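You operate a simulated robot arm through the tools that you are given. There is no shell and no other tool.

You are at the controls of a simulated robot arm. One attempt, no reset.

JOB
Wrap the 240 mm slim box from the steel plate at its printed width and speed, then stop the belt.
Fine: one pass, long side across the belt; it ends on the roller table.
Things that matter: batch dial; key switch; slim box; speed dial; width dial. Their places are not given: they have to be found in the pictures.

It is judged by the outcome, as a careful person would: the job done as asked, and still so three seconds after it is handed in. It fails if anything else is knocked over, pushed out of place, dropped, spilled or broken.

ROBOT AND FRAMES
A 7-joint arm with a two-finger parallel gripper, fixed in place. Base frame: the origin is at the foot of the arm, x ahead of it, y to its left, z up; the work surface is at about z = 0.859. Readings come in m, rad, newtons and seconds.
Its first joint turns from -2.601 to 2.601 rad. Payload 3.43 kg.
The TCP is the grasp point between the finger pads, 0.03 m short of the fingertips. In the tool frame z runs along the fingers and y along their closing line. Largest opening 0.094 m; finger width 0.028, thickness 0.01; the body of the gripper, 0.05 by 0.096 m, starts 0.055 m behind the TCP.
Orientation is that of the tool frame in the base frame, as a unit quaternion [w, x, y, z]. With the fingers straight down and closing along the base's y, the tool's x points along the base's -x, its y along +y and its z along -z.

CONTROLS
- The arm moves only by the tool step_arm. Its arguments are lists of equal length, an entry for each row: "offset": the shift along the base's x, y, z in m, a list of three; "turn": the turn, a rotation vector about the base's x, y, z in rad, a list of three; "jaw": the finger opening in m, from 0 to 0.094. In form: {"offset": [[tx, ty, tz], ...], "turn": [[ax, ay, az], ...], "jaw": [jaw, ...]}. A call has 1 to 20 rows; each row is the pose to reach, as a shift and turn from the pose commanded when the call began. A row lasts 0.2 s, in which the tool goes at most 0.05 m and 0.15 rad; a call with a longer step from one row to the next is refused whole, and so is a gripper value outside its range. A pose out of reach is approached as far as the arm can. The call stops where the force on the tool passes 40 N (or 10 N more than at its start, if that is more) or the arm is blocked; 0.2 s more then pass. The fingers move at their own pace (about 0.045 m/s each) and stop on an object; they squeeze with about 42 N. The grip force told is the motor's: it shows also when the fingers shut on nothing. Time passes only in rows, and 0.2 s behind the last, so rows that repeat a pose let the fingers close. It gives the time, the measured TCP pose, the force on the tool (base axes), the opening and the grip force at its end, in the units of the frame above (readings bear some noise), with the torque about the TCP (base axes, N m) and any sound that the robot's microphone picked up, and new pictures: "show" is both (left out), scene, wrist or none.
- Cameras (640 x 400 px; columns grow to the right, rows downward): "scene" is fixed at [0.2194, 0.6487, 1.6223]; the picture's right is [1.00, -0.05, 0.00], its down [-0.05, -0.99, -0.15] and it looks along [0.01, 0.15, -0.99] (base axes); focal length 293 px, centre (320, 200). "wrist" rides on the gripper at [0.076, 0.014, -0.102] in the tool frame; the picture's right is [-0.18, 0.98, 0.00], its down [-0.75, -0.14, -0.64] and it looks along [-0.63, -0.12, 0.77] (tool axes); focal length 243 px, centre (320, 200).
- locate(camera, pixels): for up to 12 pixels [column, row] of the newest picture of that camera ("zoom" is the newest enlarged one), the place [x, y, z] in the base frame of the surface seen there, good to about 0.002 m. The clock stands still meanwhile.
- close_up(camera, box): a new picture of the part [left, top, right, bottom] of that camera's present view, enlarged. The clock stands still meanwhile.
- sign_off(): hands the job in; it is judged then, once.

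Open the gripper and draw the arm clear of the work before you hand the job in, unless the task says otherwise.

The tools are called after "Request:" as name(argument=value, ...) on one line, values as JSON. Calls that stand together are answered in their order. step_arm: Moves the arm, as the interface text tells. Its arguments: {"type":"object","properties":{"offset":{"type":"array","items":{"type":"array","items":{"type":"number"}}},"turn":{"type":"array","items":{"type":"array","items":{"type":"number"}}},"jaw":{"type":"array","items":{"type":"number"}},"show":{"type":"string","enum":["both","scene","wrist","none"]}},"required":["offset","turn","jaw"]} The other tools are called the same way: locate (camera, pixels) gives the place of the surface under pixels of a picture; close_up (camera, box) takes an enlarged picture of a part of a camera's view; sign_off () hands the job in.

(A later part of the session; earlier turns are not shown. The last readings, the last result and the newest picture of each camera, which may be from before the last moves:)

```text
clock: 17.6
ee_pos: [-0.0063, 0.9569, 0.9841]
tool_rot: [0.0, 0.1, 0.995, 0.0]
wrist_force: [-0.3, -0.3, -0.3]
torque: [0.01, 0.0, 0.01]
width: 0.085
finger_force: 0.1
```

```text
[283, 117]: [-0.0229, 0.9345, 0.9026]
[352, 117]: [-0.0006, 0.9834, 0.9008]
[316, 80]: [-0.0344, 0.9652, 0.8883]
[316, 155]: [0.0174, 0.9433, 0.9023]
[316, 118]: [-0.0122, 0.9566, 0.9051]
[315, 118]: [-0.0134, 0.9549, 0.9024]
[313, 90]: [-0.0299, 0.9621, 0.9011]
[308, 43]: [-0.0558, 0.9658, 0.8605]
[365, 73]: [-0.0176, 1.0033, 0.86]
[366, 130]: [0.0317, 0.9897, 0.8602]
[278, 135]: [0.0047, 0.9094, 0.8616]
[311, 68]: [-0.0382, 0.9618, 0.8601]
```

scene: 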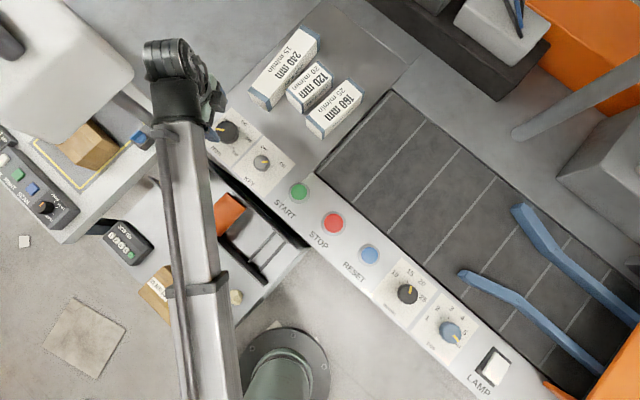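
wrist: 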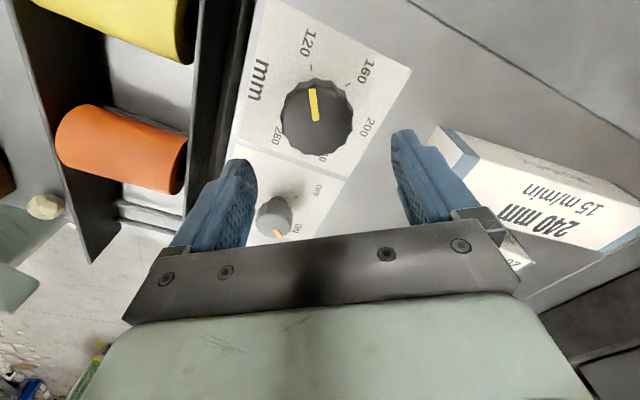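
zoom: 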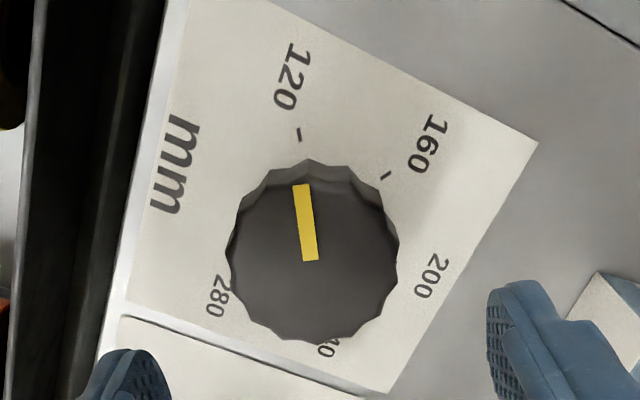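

Width dial centre is about (−0.0057, 0.9526) with 60° steps: 120 at 165°, 240 at −15°, so it needs −180° in two grips. I descend onto it with jaws open wide and close.

Request:
step_arm(offset=[[0.0003, -0.002, -0.02], [0.0006, -0.0043, -0.04], [0.0006, -0.0043, -0.06], [0.0006, -0.0043, -0.075], [0.0006, -0.0043, -0.086], [0.0006, -0.0043, -0.086], [0.0006, -0.0043, -0.086], [0.0006, -0.0043, -0.086]], turn=[[0, 0, 0], [0, 0, 0], [0, 0, 0], [0, 0, 0], [0, 0, 0], [0, 0, 0], [0, 0, 0], [0, 0, 0]], jaw=[0.092, 0.092, 0.092, 0.092, 0.092, 0.092, 0.075, 0.06])

```text
clock: 19.4
ee_pos: [-0.0038, 0.9532, 0.8969]
tool_rot: [0.0, 0.1, 0.995, 0.0]
wrist_force: [0.3, 3.1, -0.7]
torque: [-0.01, -0.03, -0.04]
width: 0.0615
finger_force: 0.7
```

scene: 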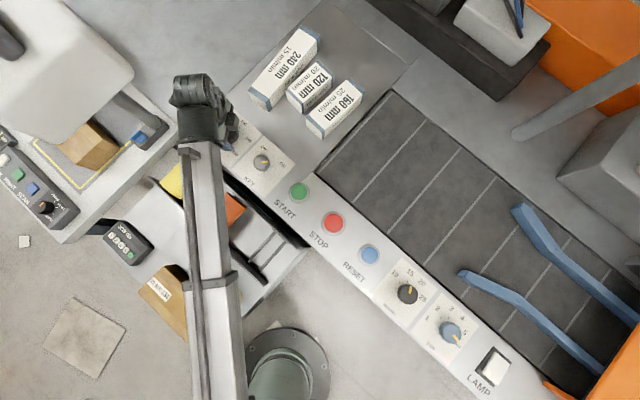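
wrist: 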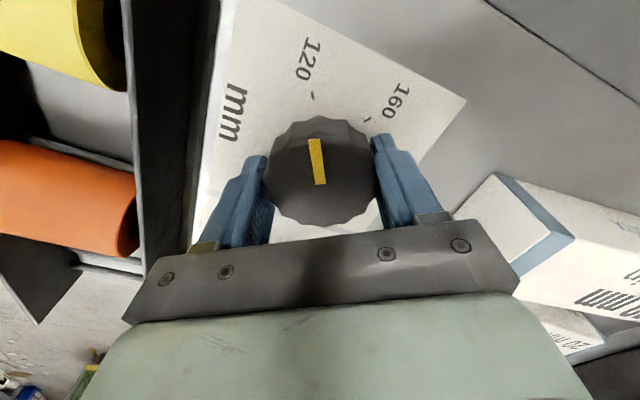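

The fingers are just touching at 0.0615 m and nearly centred. I close firmly and check the forces.

Request:
step_arm(offset=[[0, 0, 0], [0, 0, 0], [0, 0, 0]], turn=[[0, 0, 0], [0, 0, 0], [0, 0, 0]], jaw=[0.045, 0.04, 0.04], show="wrist")

```text
clock: 20.2
ee_pos: [-0.005, 0.9546, 0.896]
tool_rot: [0.0, 0.1, 0.995, 0.001]
wrist_force: [2.6, 18.9, 2.0]
torque: [0.39, 0.17, -0.17]
width: 0.0577
finger_force: 45.1
```

wrist: 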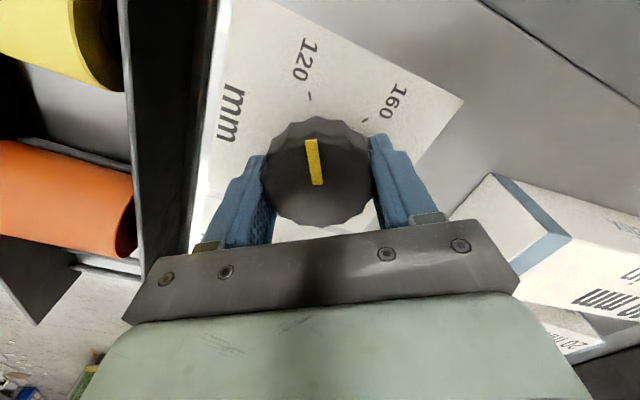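

There is a 19 N sideways load along +y, so I shift 4 mm that way to relieve it and then twist −1.57 rad (clockwise).

Request:
step_arm(offset=[[0.0005, 0.002, 0], [0.0008, 0.004, 0], [0.0008, 0.004, 0], [0.0008, 0.004, 0], [0.0008, 0.004, 0], [0.0008, 0.004, 0]], turn=[[0, 0, 0], [0, 0, 0], [0, 0, -0.1], [0, 0, -0.2], [0, 0, -0.3], [0, 0, -0.4]], jaw=[0.04, 0.04, 0.04, 0.04, 0.04, 0.04])

```text
clock: 21.6
ee_pos: [-0.0042, 0.9524, 0.8966]
tool_rot: [-0.001, 0.295, 0.955, -0.001]
wrist_force: [-14.4, -17.1, -2.8]
torque: [-0.11, 0.41, 0.26]
width: 0.0579
finger_force: 44.8
```

scene: 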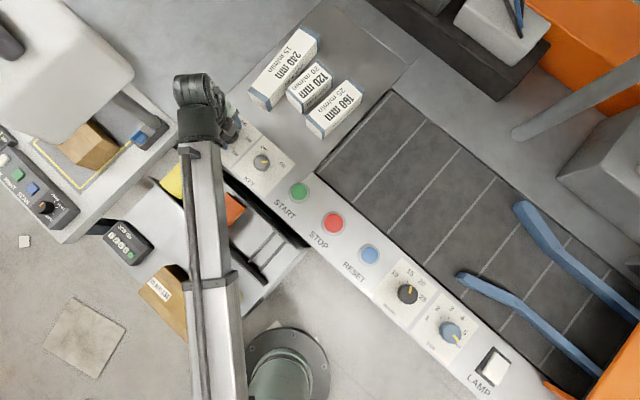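
wrist: 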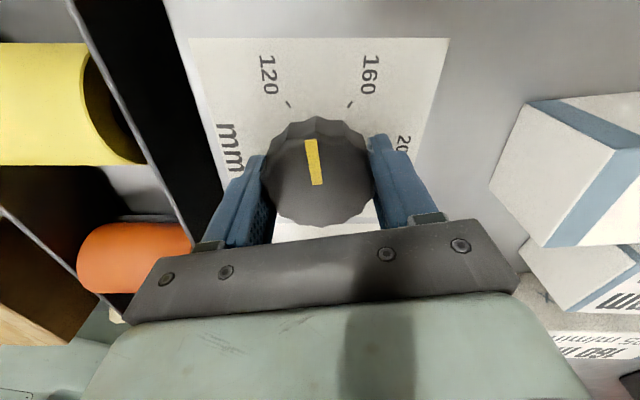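

Force along the closing axis is now −22 N, so I overshot; I move back 2 mm and continue twisting to about −1.5 rad total.

Request:
step_arm(offset=[[-0.0012, -0.0017, 0], [-0.0012, -0.0017, 0], [-0.0012, -0.0017, 0], [-0.0012, -0.0017, 0], [-0.0012, -0.0017, 0], [-0.0012, -0.0017, 0]], turn=[[0, 0, -0.08], [0, 0, -0.18], [0, 0, -0.28], [0, 0, -0.38], [0, 0, -0.48], [0, 0, -0.58]], jaw=[0.04, 0.04, 0.04, 0.04, 0.04, 0.04])

```text
clock: 23.0
ee_pos: [-0.0061, 0.9509, 0.8968]
tool_rot: [-0.001, 0.557, 0.831, -0.001]
wrist_force: [-26.3, -25.7, 0.1]
torque: [0.65, -0.08, 0.36]
width: 0.0582
finger_force: 45.1
```

scene: 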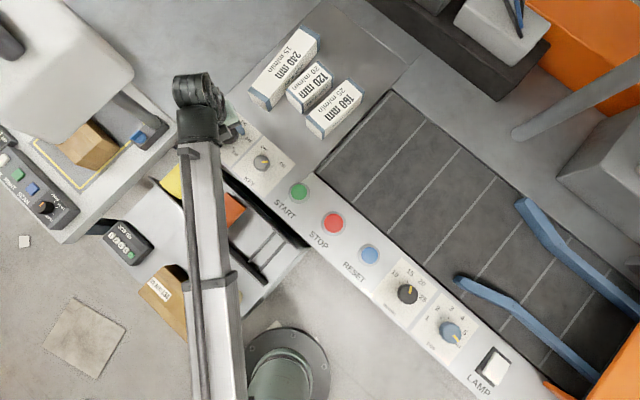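
wrist: 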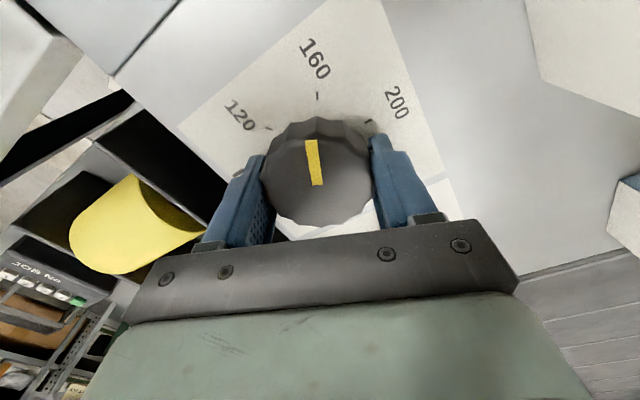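

The guide rails in the scene have visibly widened, so the dial works. I relieve the 37 N side load by shifting about 3 mm along the force and continue turning.

Request:
step_arm(offset=[[-0.0022, -0.002, 0], [-0.0025, -0.0022, 0], [-0.0025, -0.0022, 0], [-0.0025, -0.0022, 0], [-0.0025, -0.0022, 0], [-0.0025, -0.0022, 0], [-0.0025, -0.0022, 0]], turn=[[0, 0, 0], [0, 0, -0.1], [0, 0, -0.2], [0, 0, -0.3], [0, 0, -0.4], [0, 0, -0.5], [0, 0, -0.6]], jaw=[0.04, 0.04, 0.04, 0.04, 0.04, 0.04, 0.04])

```text
clock: 24.6
ee_pos: [-0.006, 0.9521, 0.8966]
tool_rot: [0.0, 0.637, 0.771, 0.001]
wrist_force: [-7.7, 2.4, 6.3]
torque: [-0.27, 0.09, -0.01]
width: 0.0577
finger_force: 44.8
out of reach, approached as far as the arm can: row 4, 5, 6, 7
```

scene: 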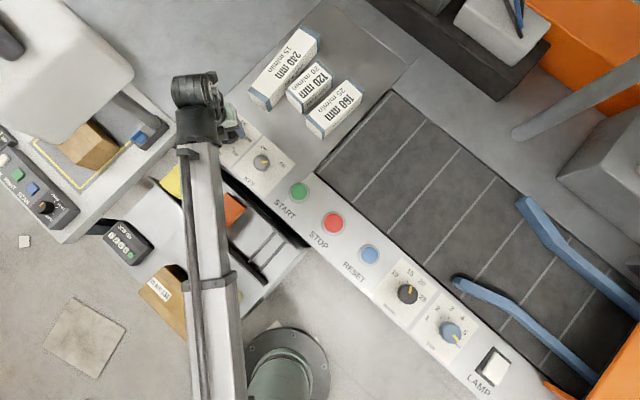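
wrist: 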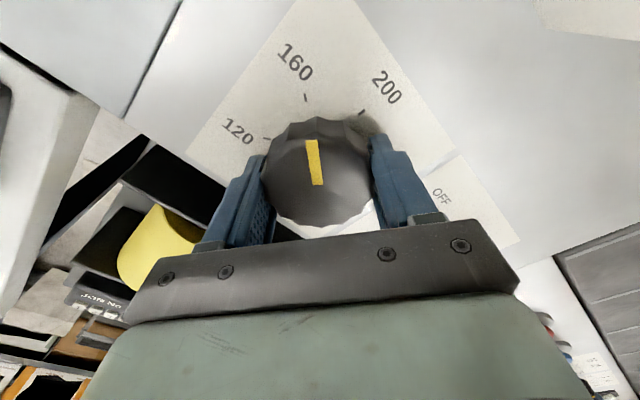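

The wrist hit its joint limit at tool-x ≈ 101° (knob now just past 160, ~97°). I release, rise, rotate back about +2.15 rad and look again before regripping.

Request:
step_arm(offset=[[0, 0, 0], [0, 0, 0], [0, 0, 0], [0, 0, 0.03], [0, 0, 0.06], [0, 0, 0.06], [0, 0, 0.06], [0, 0, 0.06], [0, 0, 0.06], [0, 0, 0.06], [0, 0, 0.06], [0, 0, 0.06], [0, 0, 0.06], [0, 0, 0.06], [0, 0, 0.06], [0, 0, 0.06], [0, 0, 0.06], [0, 0, 0.06], [0, 0, 0.06], [0, 0, 0.06]], turn=[[0, 0, 0], [0, 0, 0], [0, 0, 0], [0, 0, 0], [0, 0, 0], [0, 0, 0.14], [0, 0, 0.28], [0, 0, 0.42], [0, 0, 0.56], [0, 0, 0.7], [0, 0, 0.84], [0, 0, 0.98], [0, 0, 1.12], [0, 0, 1.26], [0, 0, 1.4], [0, 0, 1.54], [0, 0, 1.68], [0, 0, 1.82], [0, 0, 1.96], [0, 0, 2.1]], jaw=[0.07, 0.092, 0.092, 0.092, 0.092, 0.092, 0.092, 0.092, 0.092, 0.092, 0.092, 0.092, 0.092, 0.092, 0.092, 0.092, 0.092, 0.092, 0.092, 0.092])

```text
clock: 28.8
ee_pos: [-0.0072, 0.9511, 0.9551]
tool_rot: [0.0, -0.354, 0.935, 0.0]
wrist_force: [0.4, 0.0, 0.3]
torque: [0.05, 0.05, 0.01]
width: 0.092
finger_force: 0.1
```

scene: 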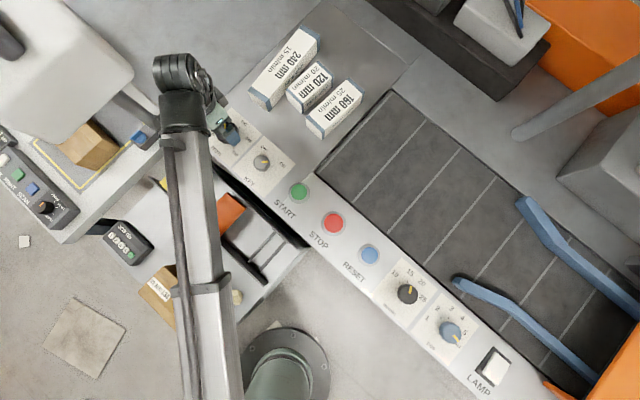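
wrist: 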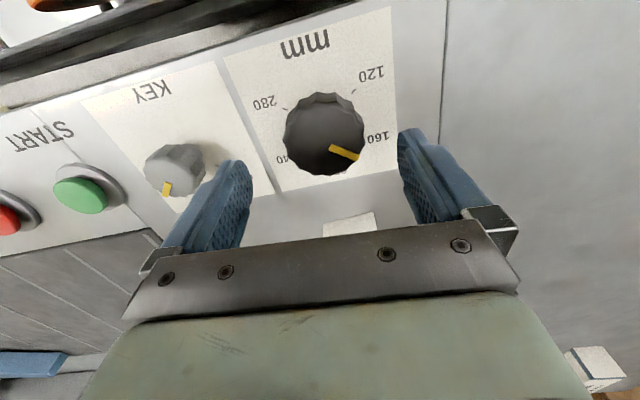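

Tool-x is now at 221.5°. I enlarge the knob to measure the current pointer angle.

Request:
close_up(camera="wrist", box=[230, 50, 410, 200])

```text
2.67 times, centred on (320, 125) of wrist
```

zoom: 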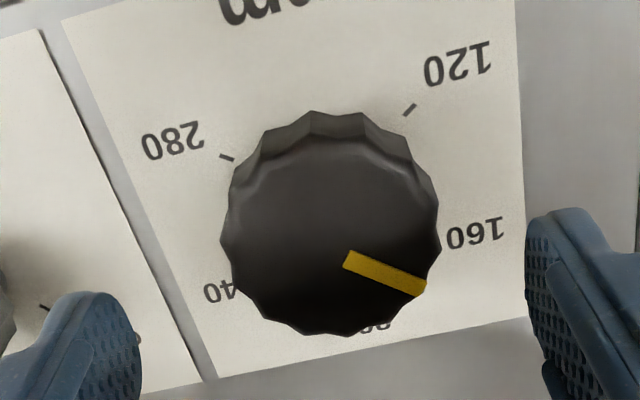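

The pointer is at ~101°, so about −116° remains, reachable from here. I descend and regrip.

Request:
step_arm(offset=[[0.001, 0.001, -0.02], [0.001, 0.001, -0.04], [0.001, 0.001, -0.058], [0.001, 0.001, -0.058], [0.001, 0.001, -0.058], [0.001, 0.001, -0.058], [0.001, 0.001, -0.058], [0.001, 0.001, -0.058]], turn=[[0, 0, 0], [0, 0, 0], [0, 0, 0], [0, 0, 0], [0, 0, 0], [0, 0, 0], [0, 0, 0], [0, 0, 0]], jaw=[0.092, 0.092, 0.092, 0.08, 0.06, 0.05, 0.04, 0.04])

```text
clock: 30.6
ee_pos: [-0.0071, 0.9534, 0.8982]
tool_rot: [-0.001, -0.353, 0.935, 0.002]
wrist_force: [-19.9, 25.6, -0.2]
torque: [-0.14, 0.58, 0.03]
width: 0.0569
finger_force: 44.7
```

scene: 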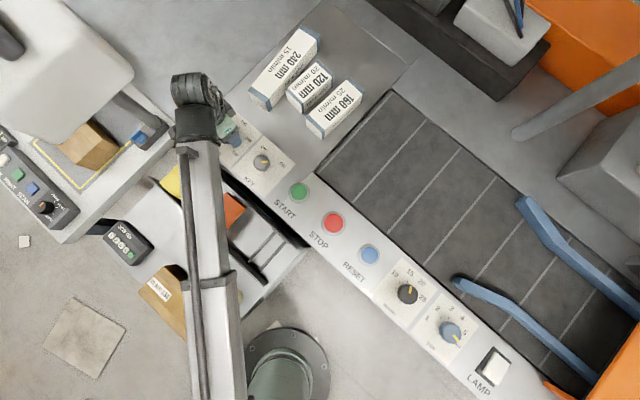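
wrist: 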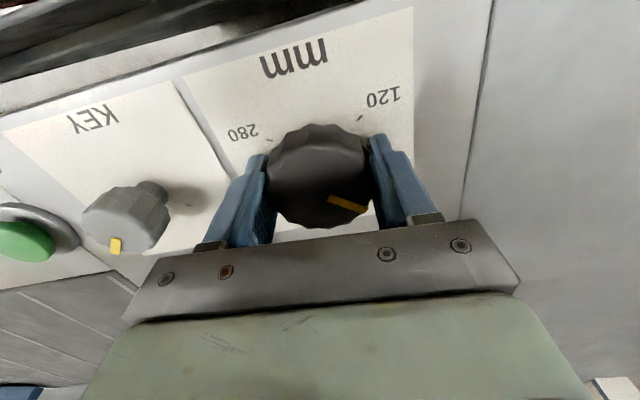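

Side load is +32 N along the closing axis; I shift ~3 mm along it and begin twisting, checking partway.

Request:
step_arm(offset=[[-0.0012, 0.0013, 0], [-0.0021, 0.0024, 0], [-0.0021, 0.0024, 0], [-0.0021, 0.0024, 0], [-0.0021, 0.0024, 0], [-0.0021, 0.0024, 0], [-0.0021, 0.0024, 0], [-0.0021, 0.0024, 0]], turn=[[0, 0, 0], [0, 0, 0], [0, 0, -0.1], [0, 0, -0.2], [0, 0, -0.3], [0, 0, -0.4], [0, 0, -0.5], [0, 0, -0.6]], jaw=[0.04, 0.04, 0.04, 0.04, 0.04, 0.04, 0.04, 0.04], show="wrist")

```text
clock: 32.4
ee_pos: [-0.0067, 0.955, 0.8982]
tool_rot: [0.0, -0.059, 0.998, 0.0]
wrist_force: [-10.1, 14.7, 11.3]
torque: [-0.19, -0.25, 0.12]
width: 0.0572
finger_force: 45.1
```

wrist: 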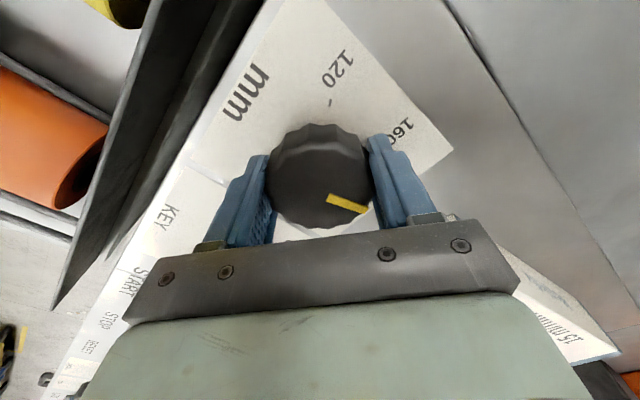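

Turning well; load 18 N. I continue another −0.7 rad with a 1 mm relief.

Request:
step_arm(offset=[[-0.0003, 0.001, 0], [-0.0003, 0.001, 0], [-0.0003, 0.001, 0], [-0.0003, 0.001, 0], [-0.0003, 0.001, 0], [-0.0003, 0.001, 0], [-0.0003, 0.001, 0]], turn=[[0, 0, -0.1], [0, 0, -0.2], [0, 0, -0.3], [0, 0, -0.4], [0, 0, -0.5], [0, 0, -0.6], [0, 0, -0.7]], jaw=[0.04, 0.04, 0.04, 0.04, 0.04, 0.04, 0.04], show="wrist")

```text
clock: 34.0
ee_pos: [-0.0081, 0.9541, 0.8987]
tool_rot: [0.0, 0.287, 0.958, 0.0]
wrist_force: [-0.2, 14.0, 8.0]
torque: [-0.13, -0.57, 0.15]
width: 0.0569
finger_force: 44.5
```

wrist: 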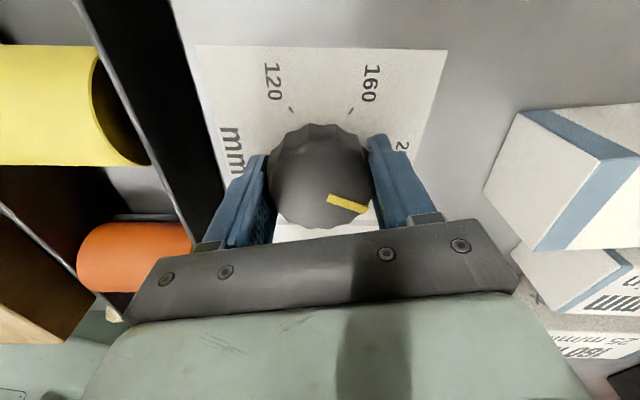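

Rotated 74.8° so far on this grip (pointer ≈26°). Another −0.70 rad should bring it to 240.

Request:
step_arm(offset=[[0, 0.0005, 0], [0, 0.0005, 0], [0, 0.0005, 0], [0, 0.0005, 0], [0, 0.0005, 0], [0, 0.0005, 0], [0, 0.0005, 0]], turn=[[0, 0, -0.1], [0, 0, -0.2], [0, 0, -0.3], [0, 0, -0.4], [0, 0, -0.5], [0, 0, -0.6], [0, 0, -0.7]], jaw=[0.04, 0.04, 0.04, 0.04, 0.04, 0.04, 0.04])

```text
clock: 35.6
ee_pos: [-0.0081, 0.955, 0.8995]
tool_rot: [0.002, 0.599, 0.801, 0.001]
wrist_force: [15.9, 0.0, 12.9]
torque: [-1.01, -0.26, 0.18]
width: 0.0569
finger_force: 45.3
```

scene: 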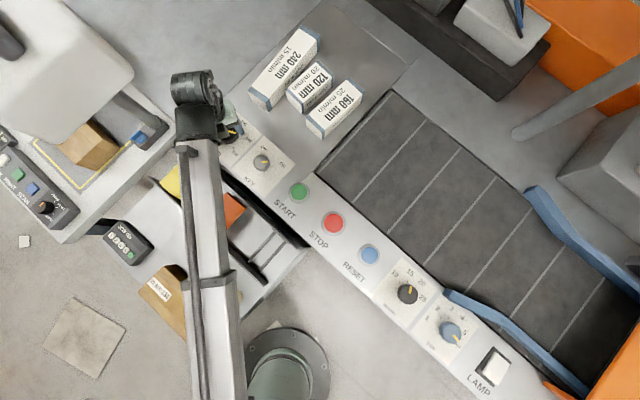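
wrist: 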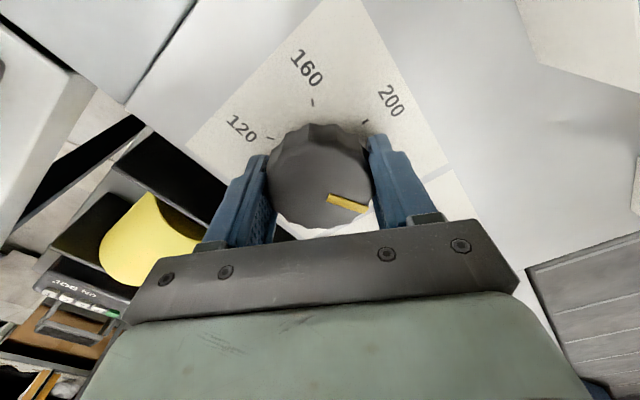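

The rails are now widely spread. I release, rise and inspect the dial.

Request:
step_arm(offset=[[0, 0, 0], [0, 0, 0], [0, 0, 0], [0, 0, 0.03], [0, 0, 0.06], [0, 0, 0.08]], turn=[[0, 0, 0], [0, 0, 0], [0, 0, 0], [0, 0, 0], [0, 0, 0], [0, 0, 0]], jaw=[0.07, 0.092, 0.092, 0.092, 0.092, 0.092])

Request:
close_up(camera="wrist", box=[230, 20, 410, 190])

```text
clock: 37.0
ee_pos: [-0.0106, 0.9556, 0.9772]
tool_rot: [0.0, 0.597, 0.802, 0.0]
wrist_force: [0.6, 0.0, -0.6]
torque: [0.0, 0.04, -0.05]
width: 0.0921
finger_force: 0.2
```

scene: 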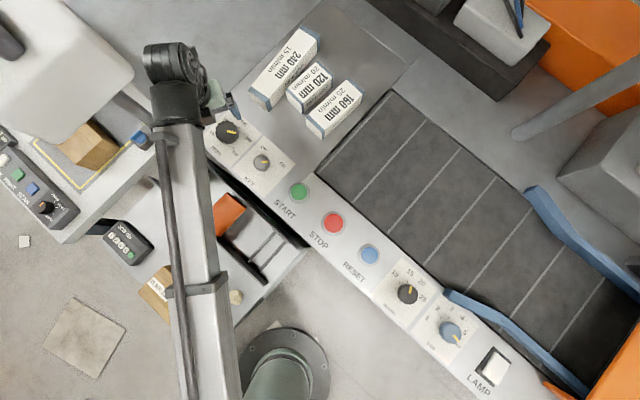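
wrist: 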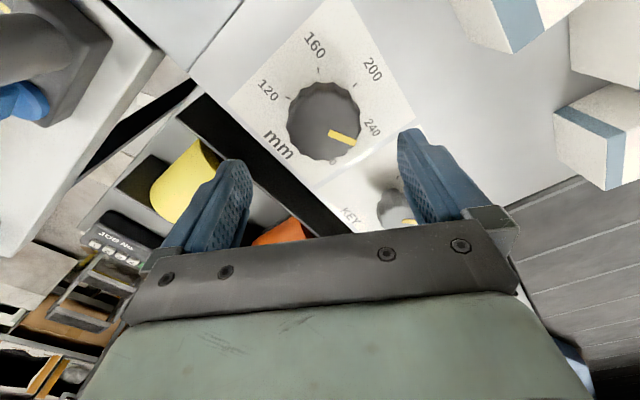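

```text
2.35 times, centred on (320, 105) of wrist
```

zoom: 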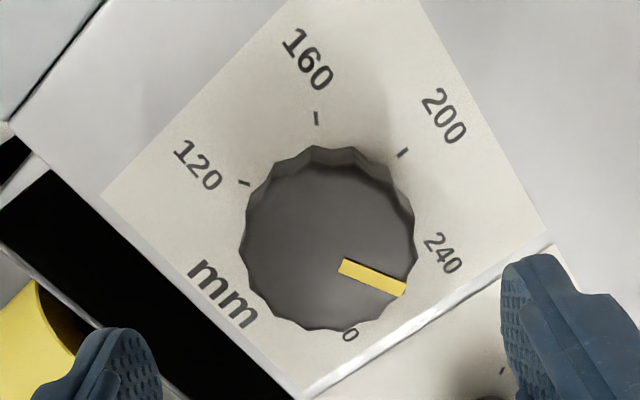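

The width pointer computes to −15.2° against the 240 mark at −15.4°: set. Next the box: I move to a staging pose near (0.15, 0.95, 1.02) and yaw +2.17 rad so the fingers will close across the box's short side (long axis ≈51°).

Request:
step_arm(offset=[[0.02, 0.0, 0.01], [0.05, -0.005, 0.02], [0.08, -0.01, 0.03], [0.11, -0.01, 0.04], [0.14, -0.01, 0.04], [0.16, -0.01, 0.04], [0.16, -0.01, 0.04], [0.16, -0.01, 0.04], [0.16, -0.01, 0.04], [0.16, -0.01, 0.04], [0.16, -0.01, 0.04], [0.16, -0.01, 0.04], [0.16, -0.01, 0.04], [0.16, -0.01, 0.04], [0.16, -0.01, 0.04], [0.16, -0.01, 0.04]], turn=[[0, 0, 0.135], [0, 0, 0.27], [0, 0, 0.405], [0, 0, 0.54], [0, 0, 0.675], [0, 0, 0.81], [0, 0, 0.945], [0, 0, 1.08], [0, 0, 1.215], [0, 0, 1.35], [0, 0, 1.485], [0, 0, 1.62], [0, 0, 1.755], [0, 0, 1.89], [0, 0, 2.025], [0, 0, 2.173]], jaw=[0.092, 0.092, 0.092, 0.092, 0.092, 0.092, 0.092, 0.092, 0.092, 0.092, 0.092, 0.092, 0.092, 0.092, 0.092, 0.092])

```text
clock: 40.4
ee_pos: [0.1527, 0.9456, 1.0186]
tool_rot: [0.0, -0.433, 0.902, 0.001]
wrist_force: [0.9, 0.6, 0.2]
torque: [-0.01, 0.0, -0.02]
width: 0.0921
finger_force: 0.0
```

scene: 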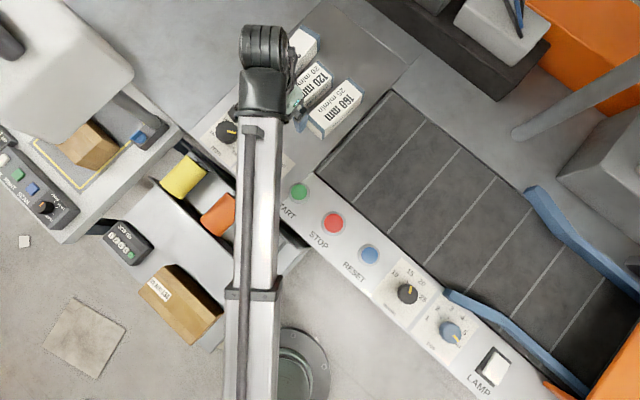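
wrist: 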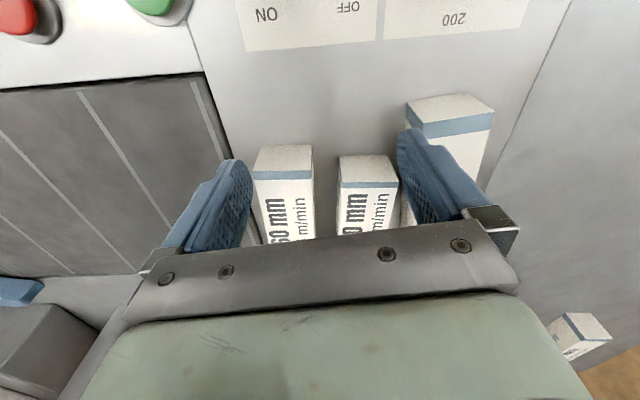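

Yaw is right (tool-x 231°). Now I tilt the tool about the closing line by 0.6 rad so the fingers point outward along the box, then move outward above the box at z≈1.0.

Request:
step_arm(offset=[[0, 0, 0], [0, 0, 0], [0, 0, 0], [0, 0, 0], [0, 0, 0], [0, 0.03, 0], [0, 0.06, 0], [0, 0.09, 0], [0, 0.12, 0], [0, 0.12, 0]], turn=[[0.0935, -0.0752, 0], [0.187, -0.1505, 0], [0.2804, -0.2257, 0], [0.3739, -0.301, 0], [0.4674, -0.3762, 0], [0.4674, -0.3762, 0], [0.4674, -0.3762, 0], [0.4674, -0.3762, 0], [0.4674, -0.3762, 0], [0.4674, -0.3762, 0]], jaw=[0.092, 0.092, 0.092, 0.092, 0.092, 0.092, 0.092, 0.092, 0.092, 0.092])

```text
clock: 42.6
ee_pos: [0.1506, 1.0661, 1.0172]
tool_rot: [0.267, -0.413, 0.861, 0.128]
wrist_force: [-0.2, 0.3, 0.2]
torque: [0.03, 0.03, 0.01]
width: 0.0923
finger_force: 0.0
```

scene: 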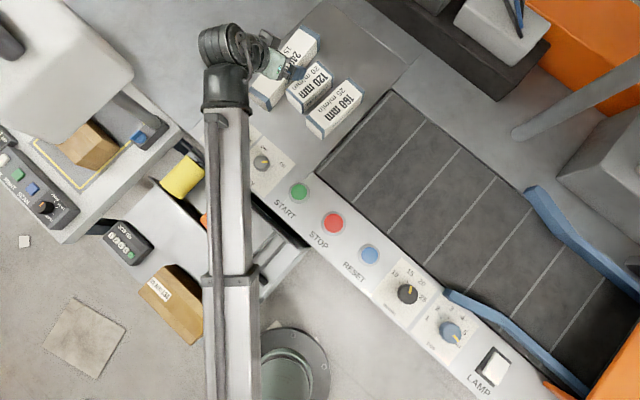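
wrist: 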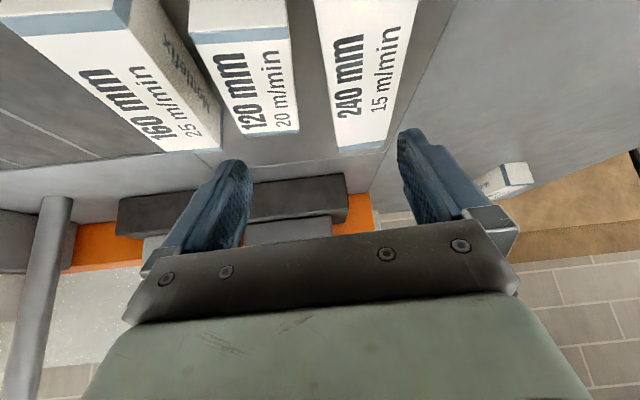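

The tilted pose is reachable with room. The 240 box is visible at wrist (365,70); I locate its edges precisely.

Request:
close_up(camera="wrist", box=[160, 0, 460, 190])

Request:
locate(camera="wrist", pixels=[[342, 148], [382, 143], [333, 100], [397, 90], [324, 50], [411, 40], [318, 10], [425, 8], [296, 130], [270, 60], [285, 20], [365, 70]])

```text
2.11 times, centred on (310, 95) of wrist
```

zoom: 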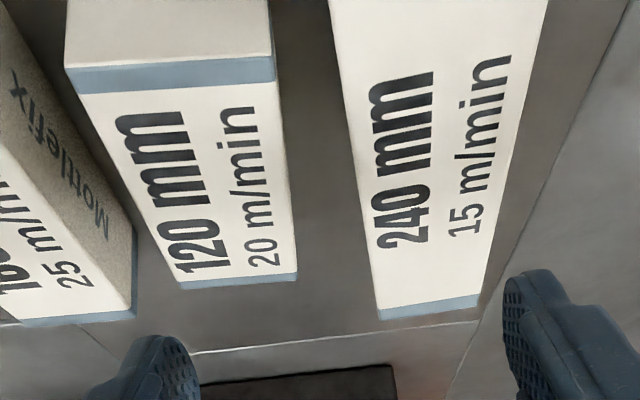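

```text
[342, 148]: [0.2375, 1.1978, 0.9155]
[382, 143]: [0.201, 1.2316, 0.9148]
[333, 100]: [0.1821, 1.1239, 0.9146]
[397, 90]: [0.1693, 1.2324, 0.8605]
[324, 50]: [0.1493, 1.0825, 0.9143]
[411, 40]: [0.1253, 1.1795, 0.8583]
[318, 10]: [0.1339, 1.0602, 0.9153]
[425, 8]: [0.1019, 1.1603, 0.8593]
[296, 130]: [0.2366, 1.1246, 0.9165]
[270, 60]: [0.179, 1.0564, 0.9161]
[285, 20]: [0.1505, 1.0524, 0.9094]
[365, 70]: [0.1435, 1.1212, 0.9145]
```

Box centre is about (0.153, 1.127), axis ≈52°, matching the finger orientation. I move above the grasp point with jaws at 0.074 and descend to z≈0.96, then check.

Request:
step_arm(offset=[[-0.002, 0.03, 0], [-0.0036, 0.053, 0], [-0.0036, 0.053, -0.02], [-0.0036, 0.053, -0.04], [-0.0036, 0.053, -0.055], [-0.0036, 0.053, -0.055]], turn=[[0, 0, 0], [0, 0, 0], [0, 0, 0], [0, 0, 0], [0, 0, 0], [0, 0, 0]], jaw=[0.074, 0.074, 0.074, 0.074, 0.074, 0.074])

```text
clock: 44.0
ee_pos: [0.1462, 1.1176, 0.9633]
tool_rot: [0.267, -0.413, 0.861, 0.127]
wrist_force: [0.8, 0.3, 0.1]
torque: [0.0, -0.02, -0.03]
width: 0.0743
finger_force: 0.0
```

scene: 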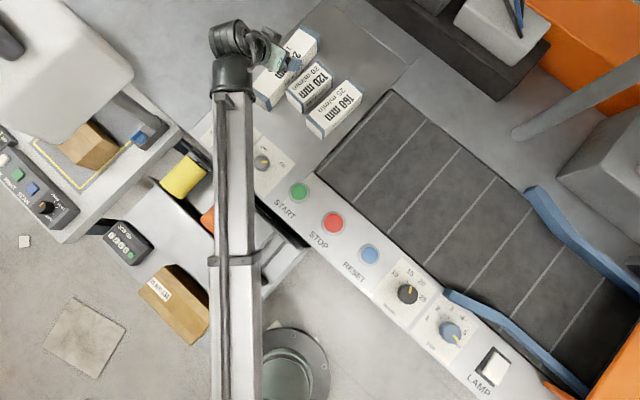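
wrist: 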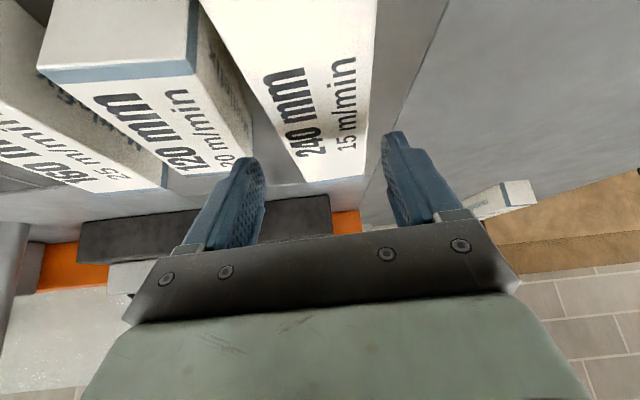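

The box's mid-line (≈310 at row 85) matches the projected TCP descent (309). I descend slowly to z≈0.898.

Request:
step_arm(offset=[[0, 0, -0.015], [0, 0, -0.03], [0, 0, -0.045], [0, 0, -0.058], [0, 0, -0.065], [0, 0, -0.065]], turn=[[0, 0, 0], [0, 0, 0], [0, 0, 0], [0, 0, 0], [0, 0, 0], [0, 0, 0]], jaw=[0.074, 0.074, 0.074, 0.074, 0.074, 0.074])

```text
clock: 44.9
ee_pos: [0.1476, 1.1193, 0.9261]
tool_rot: [0.272, -0.415, 0.858, 0.131]
wrist_force: [-1.9, -3.3, 15.8]
torque: [-0.69, -0.51, -0.17]
width: 0.074
finger_force: 0.0
stopped in row 4: the force on the tool passed its limit at 52 N (the readings are from after the stop); the commanded pose is now the measured one
```

scene: 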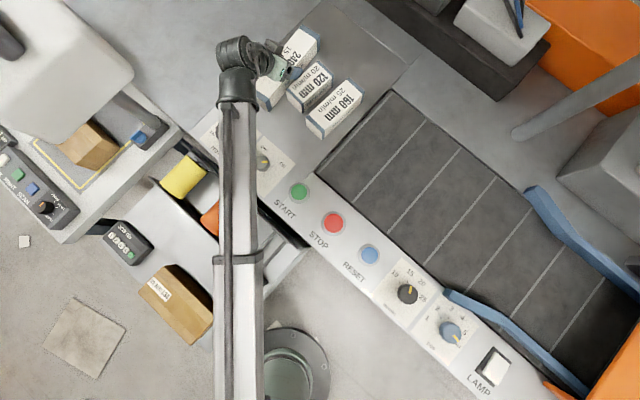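
wrist: 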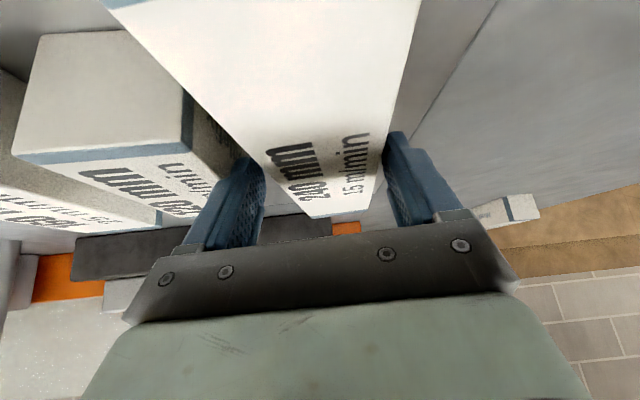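

The descent stopped on contact at the 120-side finger (torque puts it at about (0.18, 1.077), the 120 box's top-left edge). I raise straight up and check that the neighbouring box hasn't moved.

Request:
step_arm(offset=[[0, 0, 0.015], [0, 0, 0.035], [0, 0, 0.055], [0, 0, 0.055]], turn=[[0, 0, 0], [0, 0, 0], [0, 0, 0], [0, 0, 0]], jaw=[0.074, 0.074, 0.066, 0.066])

Request:
close_up(camera="scene", box=[240, 20, 380, 150])

Request:
close_up(camera="wrist", box=[0, 0, 460, 220])

```text
clock: 45.9
ee_pos: [0.1491, 1.1187, 0.9789]
tool_rot: [0.271, -0.414, 0.859, 0.129]
wrist_force: [1.4, -1.9, -0.1]
torque: [-0.03, 0.04, 0.0]
width: 0.0661
finger_force: 0.0
```

scene: 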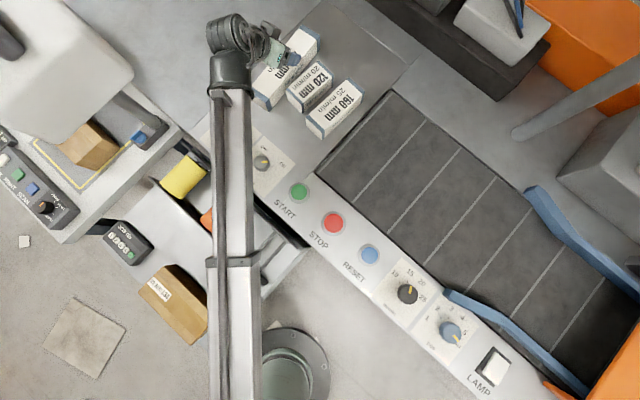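
wrist: 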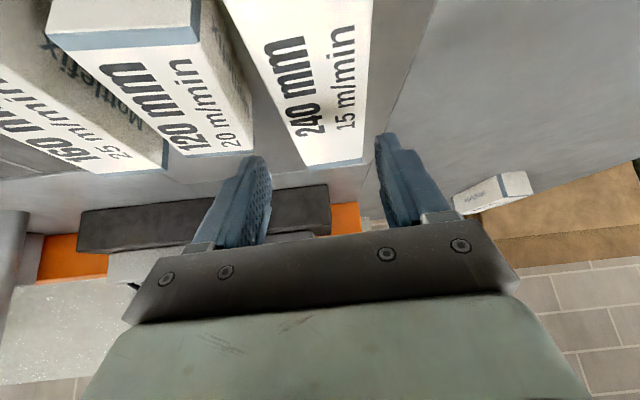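

```text
3.08 times, centred on (310, 85) of scene
```

zoom: 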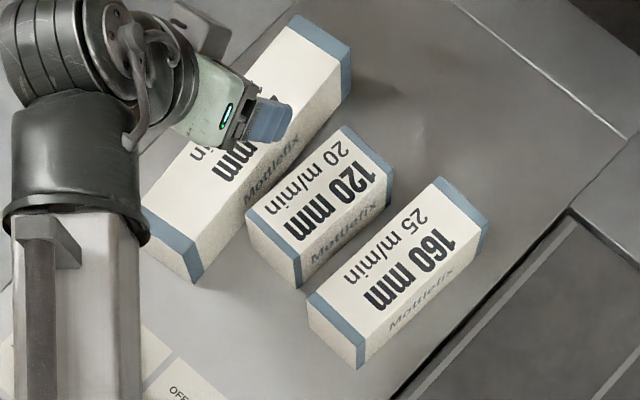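

```text
1.39 times, centred on (230, 110) of wrist
```

zoom: 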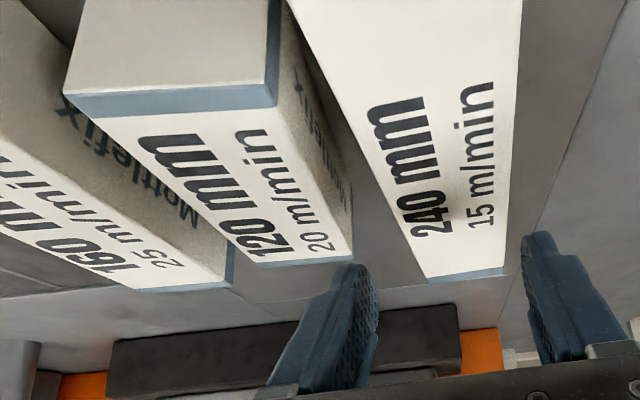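

The neighbouring boxes are exactly where they were. I shift 2 cm further along the box where the gap is wider, narrow the jaws to 0.066, and descend again in small steps.

Request:
step_arm(offset=[[0.011, 0.0173, 0], [0.011, 0.0173, 0], [0.011, 0.0173, -0.015], [0.011, 0.0173, -0.03], [0.011, 0.0173, -0.04]], turn=[[0, 0, 0], [0, 0, 0], [0, 0, 0], [0, 0, 0], [0, 0, 0]], jaw=[0.066, 0.066, 0.066, 0.066, 0.066])

Request:
close_up(camera="wrist", box=[160, 60, 480, 260])

```text
clock: 47.1
ee_pos: [0.1592, 1.1369, 0.9381]
tool_rot: [0.272, -0.414, 0.859, 0.13]
wrist_force: [-0.2, -1.0, 0.0]
torque: [0.0, 0.03, -0.02]
width: 0.0662
finger_force: 0.1
```

scene: 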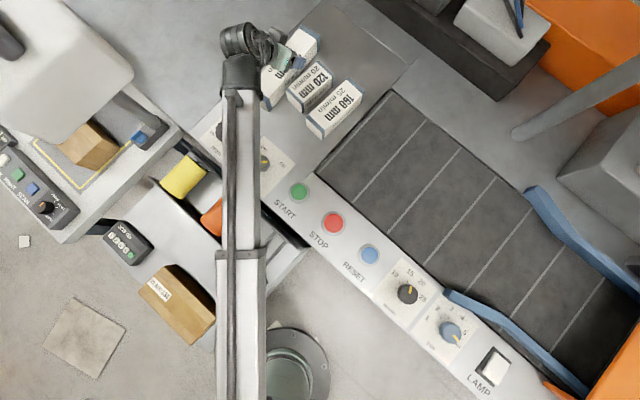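
wrist: 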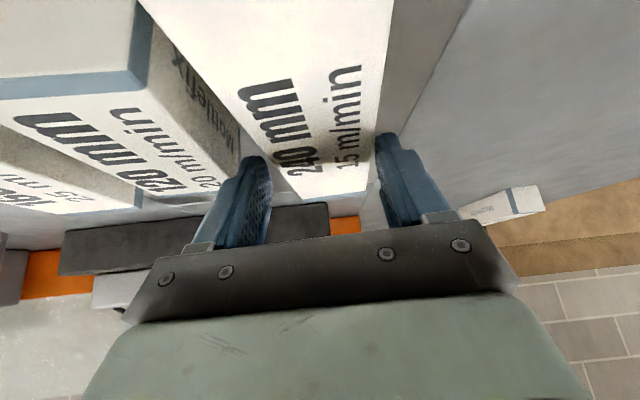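

```text
2.00 times, centred on (320, 160) of wrist
```

zoom: 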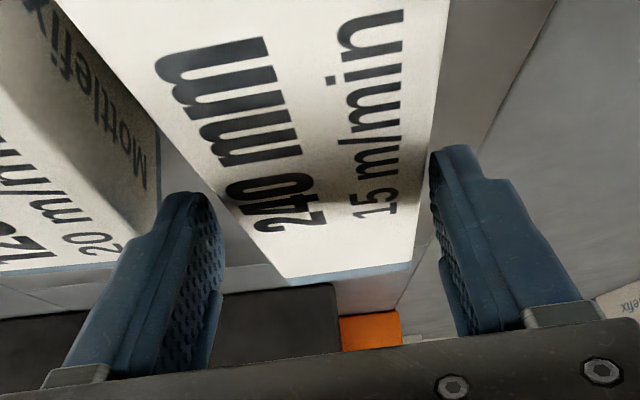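

The finger tips straddle the box with the left one in the gap. I continue down to z≈0.903.

Request:
step_arm(offset=[[0, 0, -0.01], [0, 0, -0.02], [0, 0, -0.03], [0, 0, -0.035], [0, 0, -0.035]], turn=[[0, 0, 0], [0, 0, 0], [0, 0, 0], [0, 0, 0], [0, 0, 0]], jaw=[0.066, 0.066, 0.066, 0.066, 0.066])

```text
clock: 48.3
ee_pos: [0.1573, 1.1364, 0.9021]
tool_rot: [0.271, -0.414, 0.859, 0.13]
wrist_force: [-0.1, 0.1, 0.1]
torque: [0.0, -0.02, 0.01]
width: 0.0662
finger_force: 0.1
```

scene: 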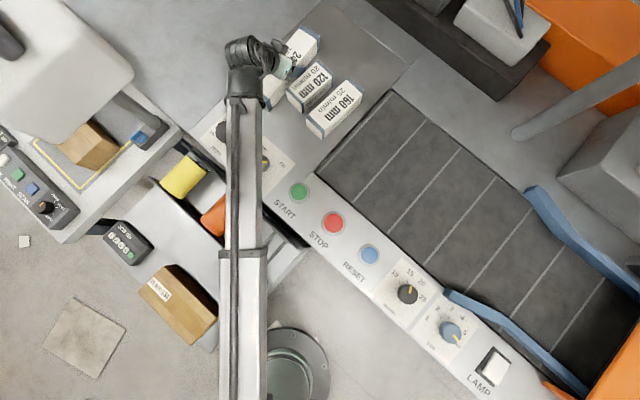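
wrist: 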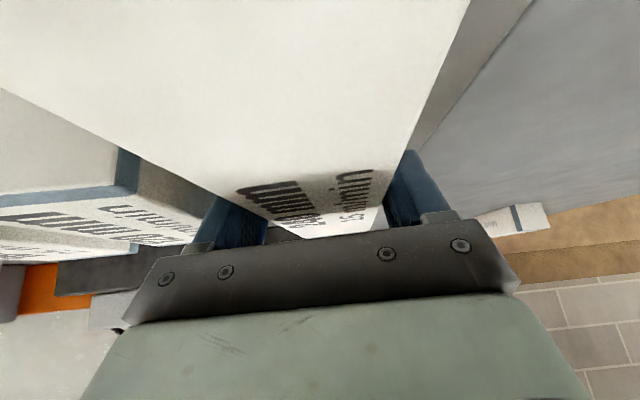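

No contact forces, and the box lies between the fingers. I close the jaws and let them grip.

Request:
step_arm(offset=[[0, 0, 0], [0, 0, 0], [0, 0, 0], [0, 0, 0]], turn=[[0, 0, 0], [0, 0, 0], [0, 0, 0], [0, 0, 0]], jaw=[0.055, 0.045, 0.04, 0.04])

```text
clock: 49.3
ee_pos: [0.1578, 1.1362, 0.9017]
tool_rot: [0.271, -0.415, 0.859, 0.13]
wrist_force: [-0.3, -0.3, 0.4]
torque: [0.02, -0.08, -0.11]
width: 0.0642
finger_force: 42.1
```

scene: 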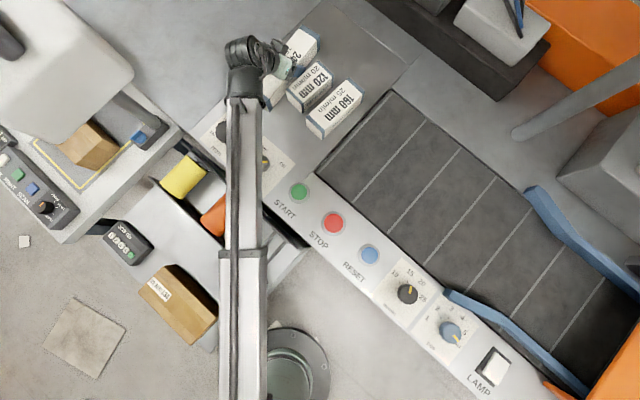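
wrist: 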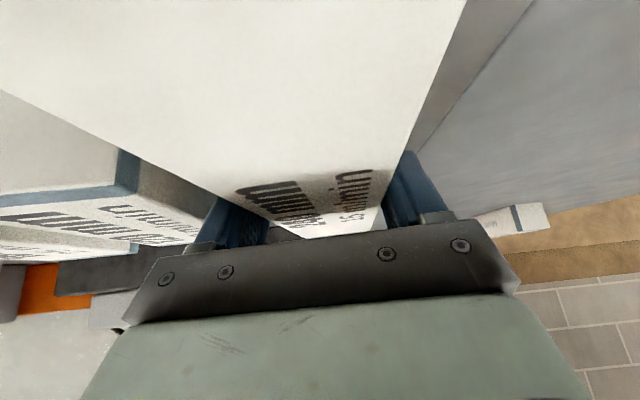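

Gripped at 0.0642 m with 42 N. I lift slowly straight up by 0.12 m and check.

Request:
step_arm(offset=[[0, 0, 0.01], [0, 0, 0.025], [0, 0, 0.045], [0, 0, 0.065], [0, 0, 0.09], [0, 0, 0.11]], turn=[[0, 0, 0], [0, 0, 0], [0, 0, 0], [0, 0, 0], [0, 0, 0], [0, 0, 0]], jaw=[0.04, 0.04, 0.04, 0.04, 0.04, 0.04])

```text
clock: 50.7
ee_pos: [0.1574, 1.1358, 1.0097]
tool_rot: [0.271, -0.414, 0.859, 0.13]
wrist_force: [0.3, -0.7, -3.4]
torque: [0.05, -0.05, 0.01]
width: 0.064
finger_force: 41.9
```

scene: 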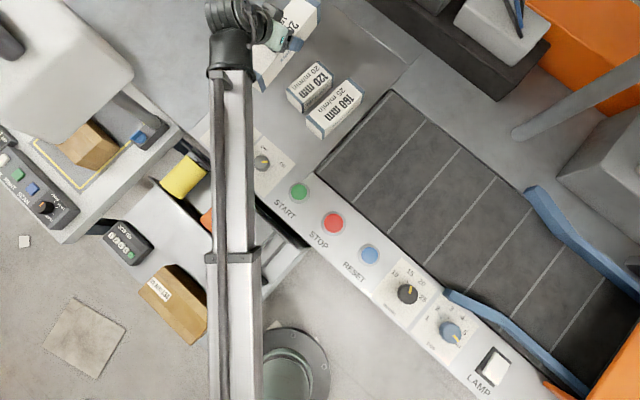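
wrist: 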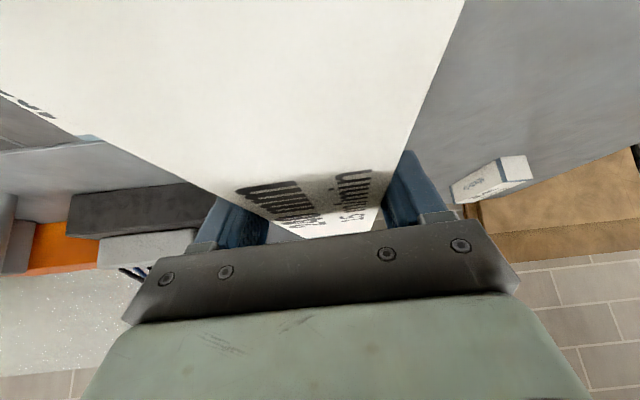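

The box is lifted level (about 0.35 kg) and the others are undisturbed. I locate the belt corners and the widened rails to choose the placement.

Request:
locate(camera="scene", pixels=[[320, 172], [393, 93], [356, 136], [445, 292], [527, 190], [480, 315], [563, 235], [580, 390], [620, 290], [450, 150], [385, 228], [415, 190]])

Request:
close_up(camera="scene", box=[310, 80, 640, 400])

```text
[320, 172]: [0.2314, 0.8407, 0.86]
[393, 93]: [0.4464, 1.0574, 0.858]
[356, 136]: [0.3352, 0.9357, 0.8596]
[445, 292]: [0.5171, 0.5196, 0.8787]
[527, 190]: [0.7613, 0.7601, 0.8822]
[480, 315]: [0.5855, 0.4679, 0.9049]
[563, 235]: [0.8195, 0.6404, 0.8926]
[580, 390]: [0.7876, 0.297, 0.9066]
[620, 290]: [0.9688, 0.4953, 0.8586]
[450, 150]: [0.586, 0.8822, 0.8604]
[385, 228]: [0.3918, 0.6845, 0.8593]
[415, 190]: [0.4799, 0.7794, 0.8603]
```

```text
1.25 times, centred on (475, 240) of scene
```

zoom: 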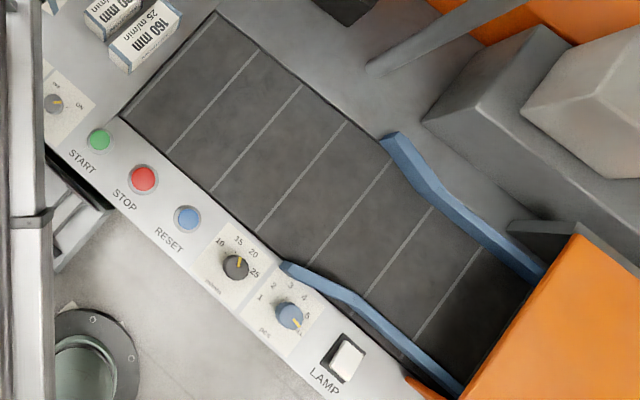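

Belt spans n≈0.758–1.063 (centre ≈0.908) on the 45° axis, and the rails begin at s≈0. I carry the box at height to centre it at about (0.487, 0.798), turning −0.11 rad so its long side is exactly across the belt.

Request:
step_arm(offset=[[0.025, -0.024, 0.005], [0.055, -0.054, 0.01], [0.085, -0.084, 0.01], [0.115, -0.114, 0.01], [0.145, -0.144, 0.01], [0.175, -0.173, 0.01], [0.205, -0.202, 0.01], [0.235, -0.231, 0.01], [0.265, -0.26, 0.01], [0.295, -0.29, 0.01], [0.32, -0.314, 0.01], [0.337, -0.331, 0.01], [0.337, -0.331, 0.01]], turn=[[0, 0, -0.01], [0, 0, -0.02], [0, 0, -0.03], [0, 0, -0.04], [0, 0, -0.05], [0, 0, -0.06], [0, 0, -0.07], [0, 0, -0.08], [0, 0, -0.09], [0, 0, -0.1], [0, 0, -0.112], [0, 0, -0.112], [0, 0, -0.112]], jaw=[0.04, 0.04, 0.04, 0.04, 0.04, 0.04, 0.04, 0.04, 0.04, 0.04, 0.04, 0.04, 0.04])

```text
clock: 53.5
ee_pos: [0.4965, 0.803, 1.0219]
tool_rot: [0.279, -0.365, 0.881, 0.115]
wrist_force: [-0.6, 0.1, -3.6]
torque: [0.04, -0.01, -0.01]
width: 0.0641
finger_force: 41.9
```

scene: 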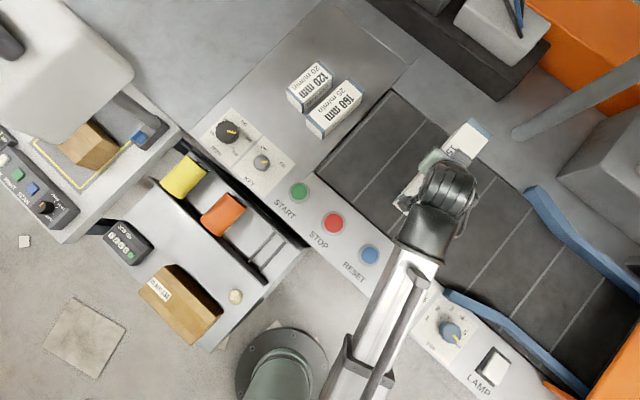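
wrist: 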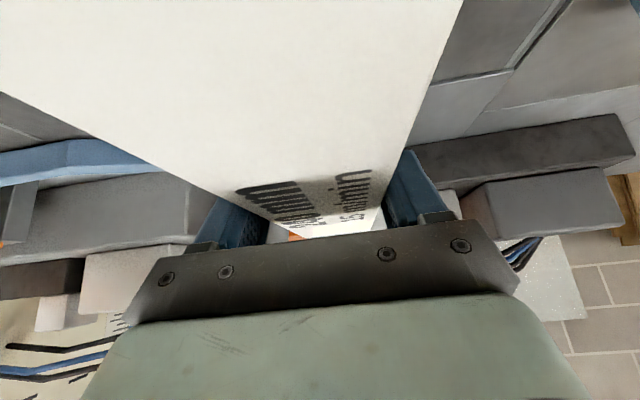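

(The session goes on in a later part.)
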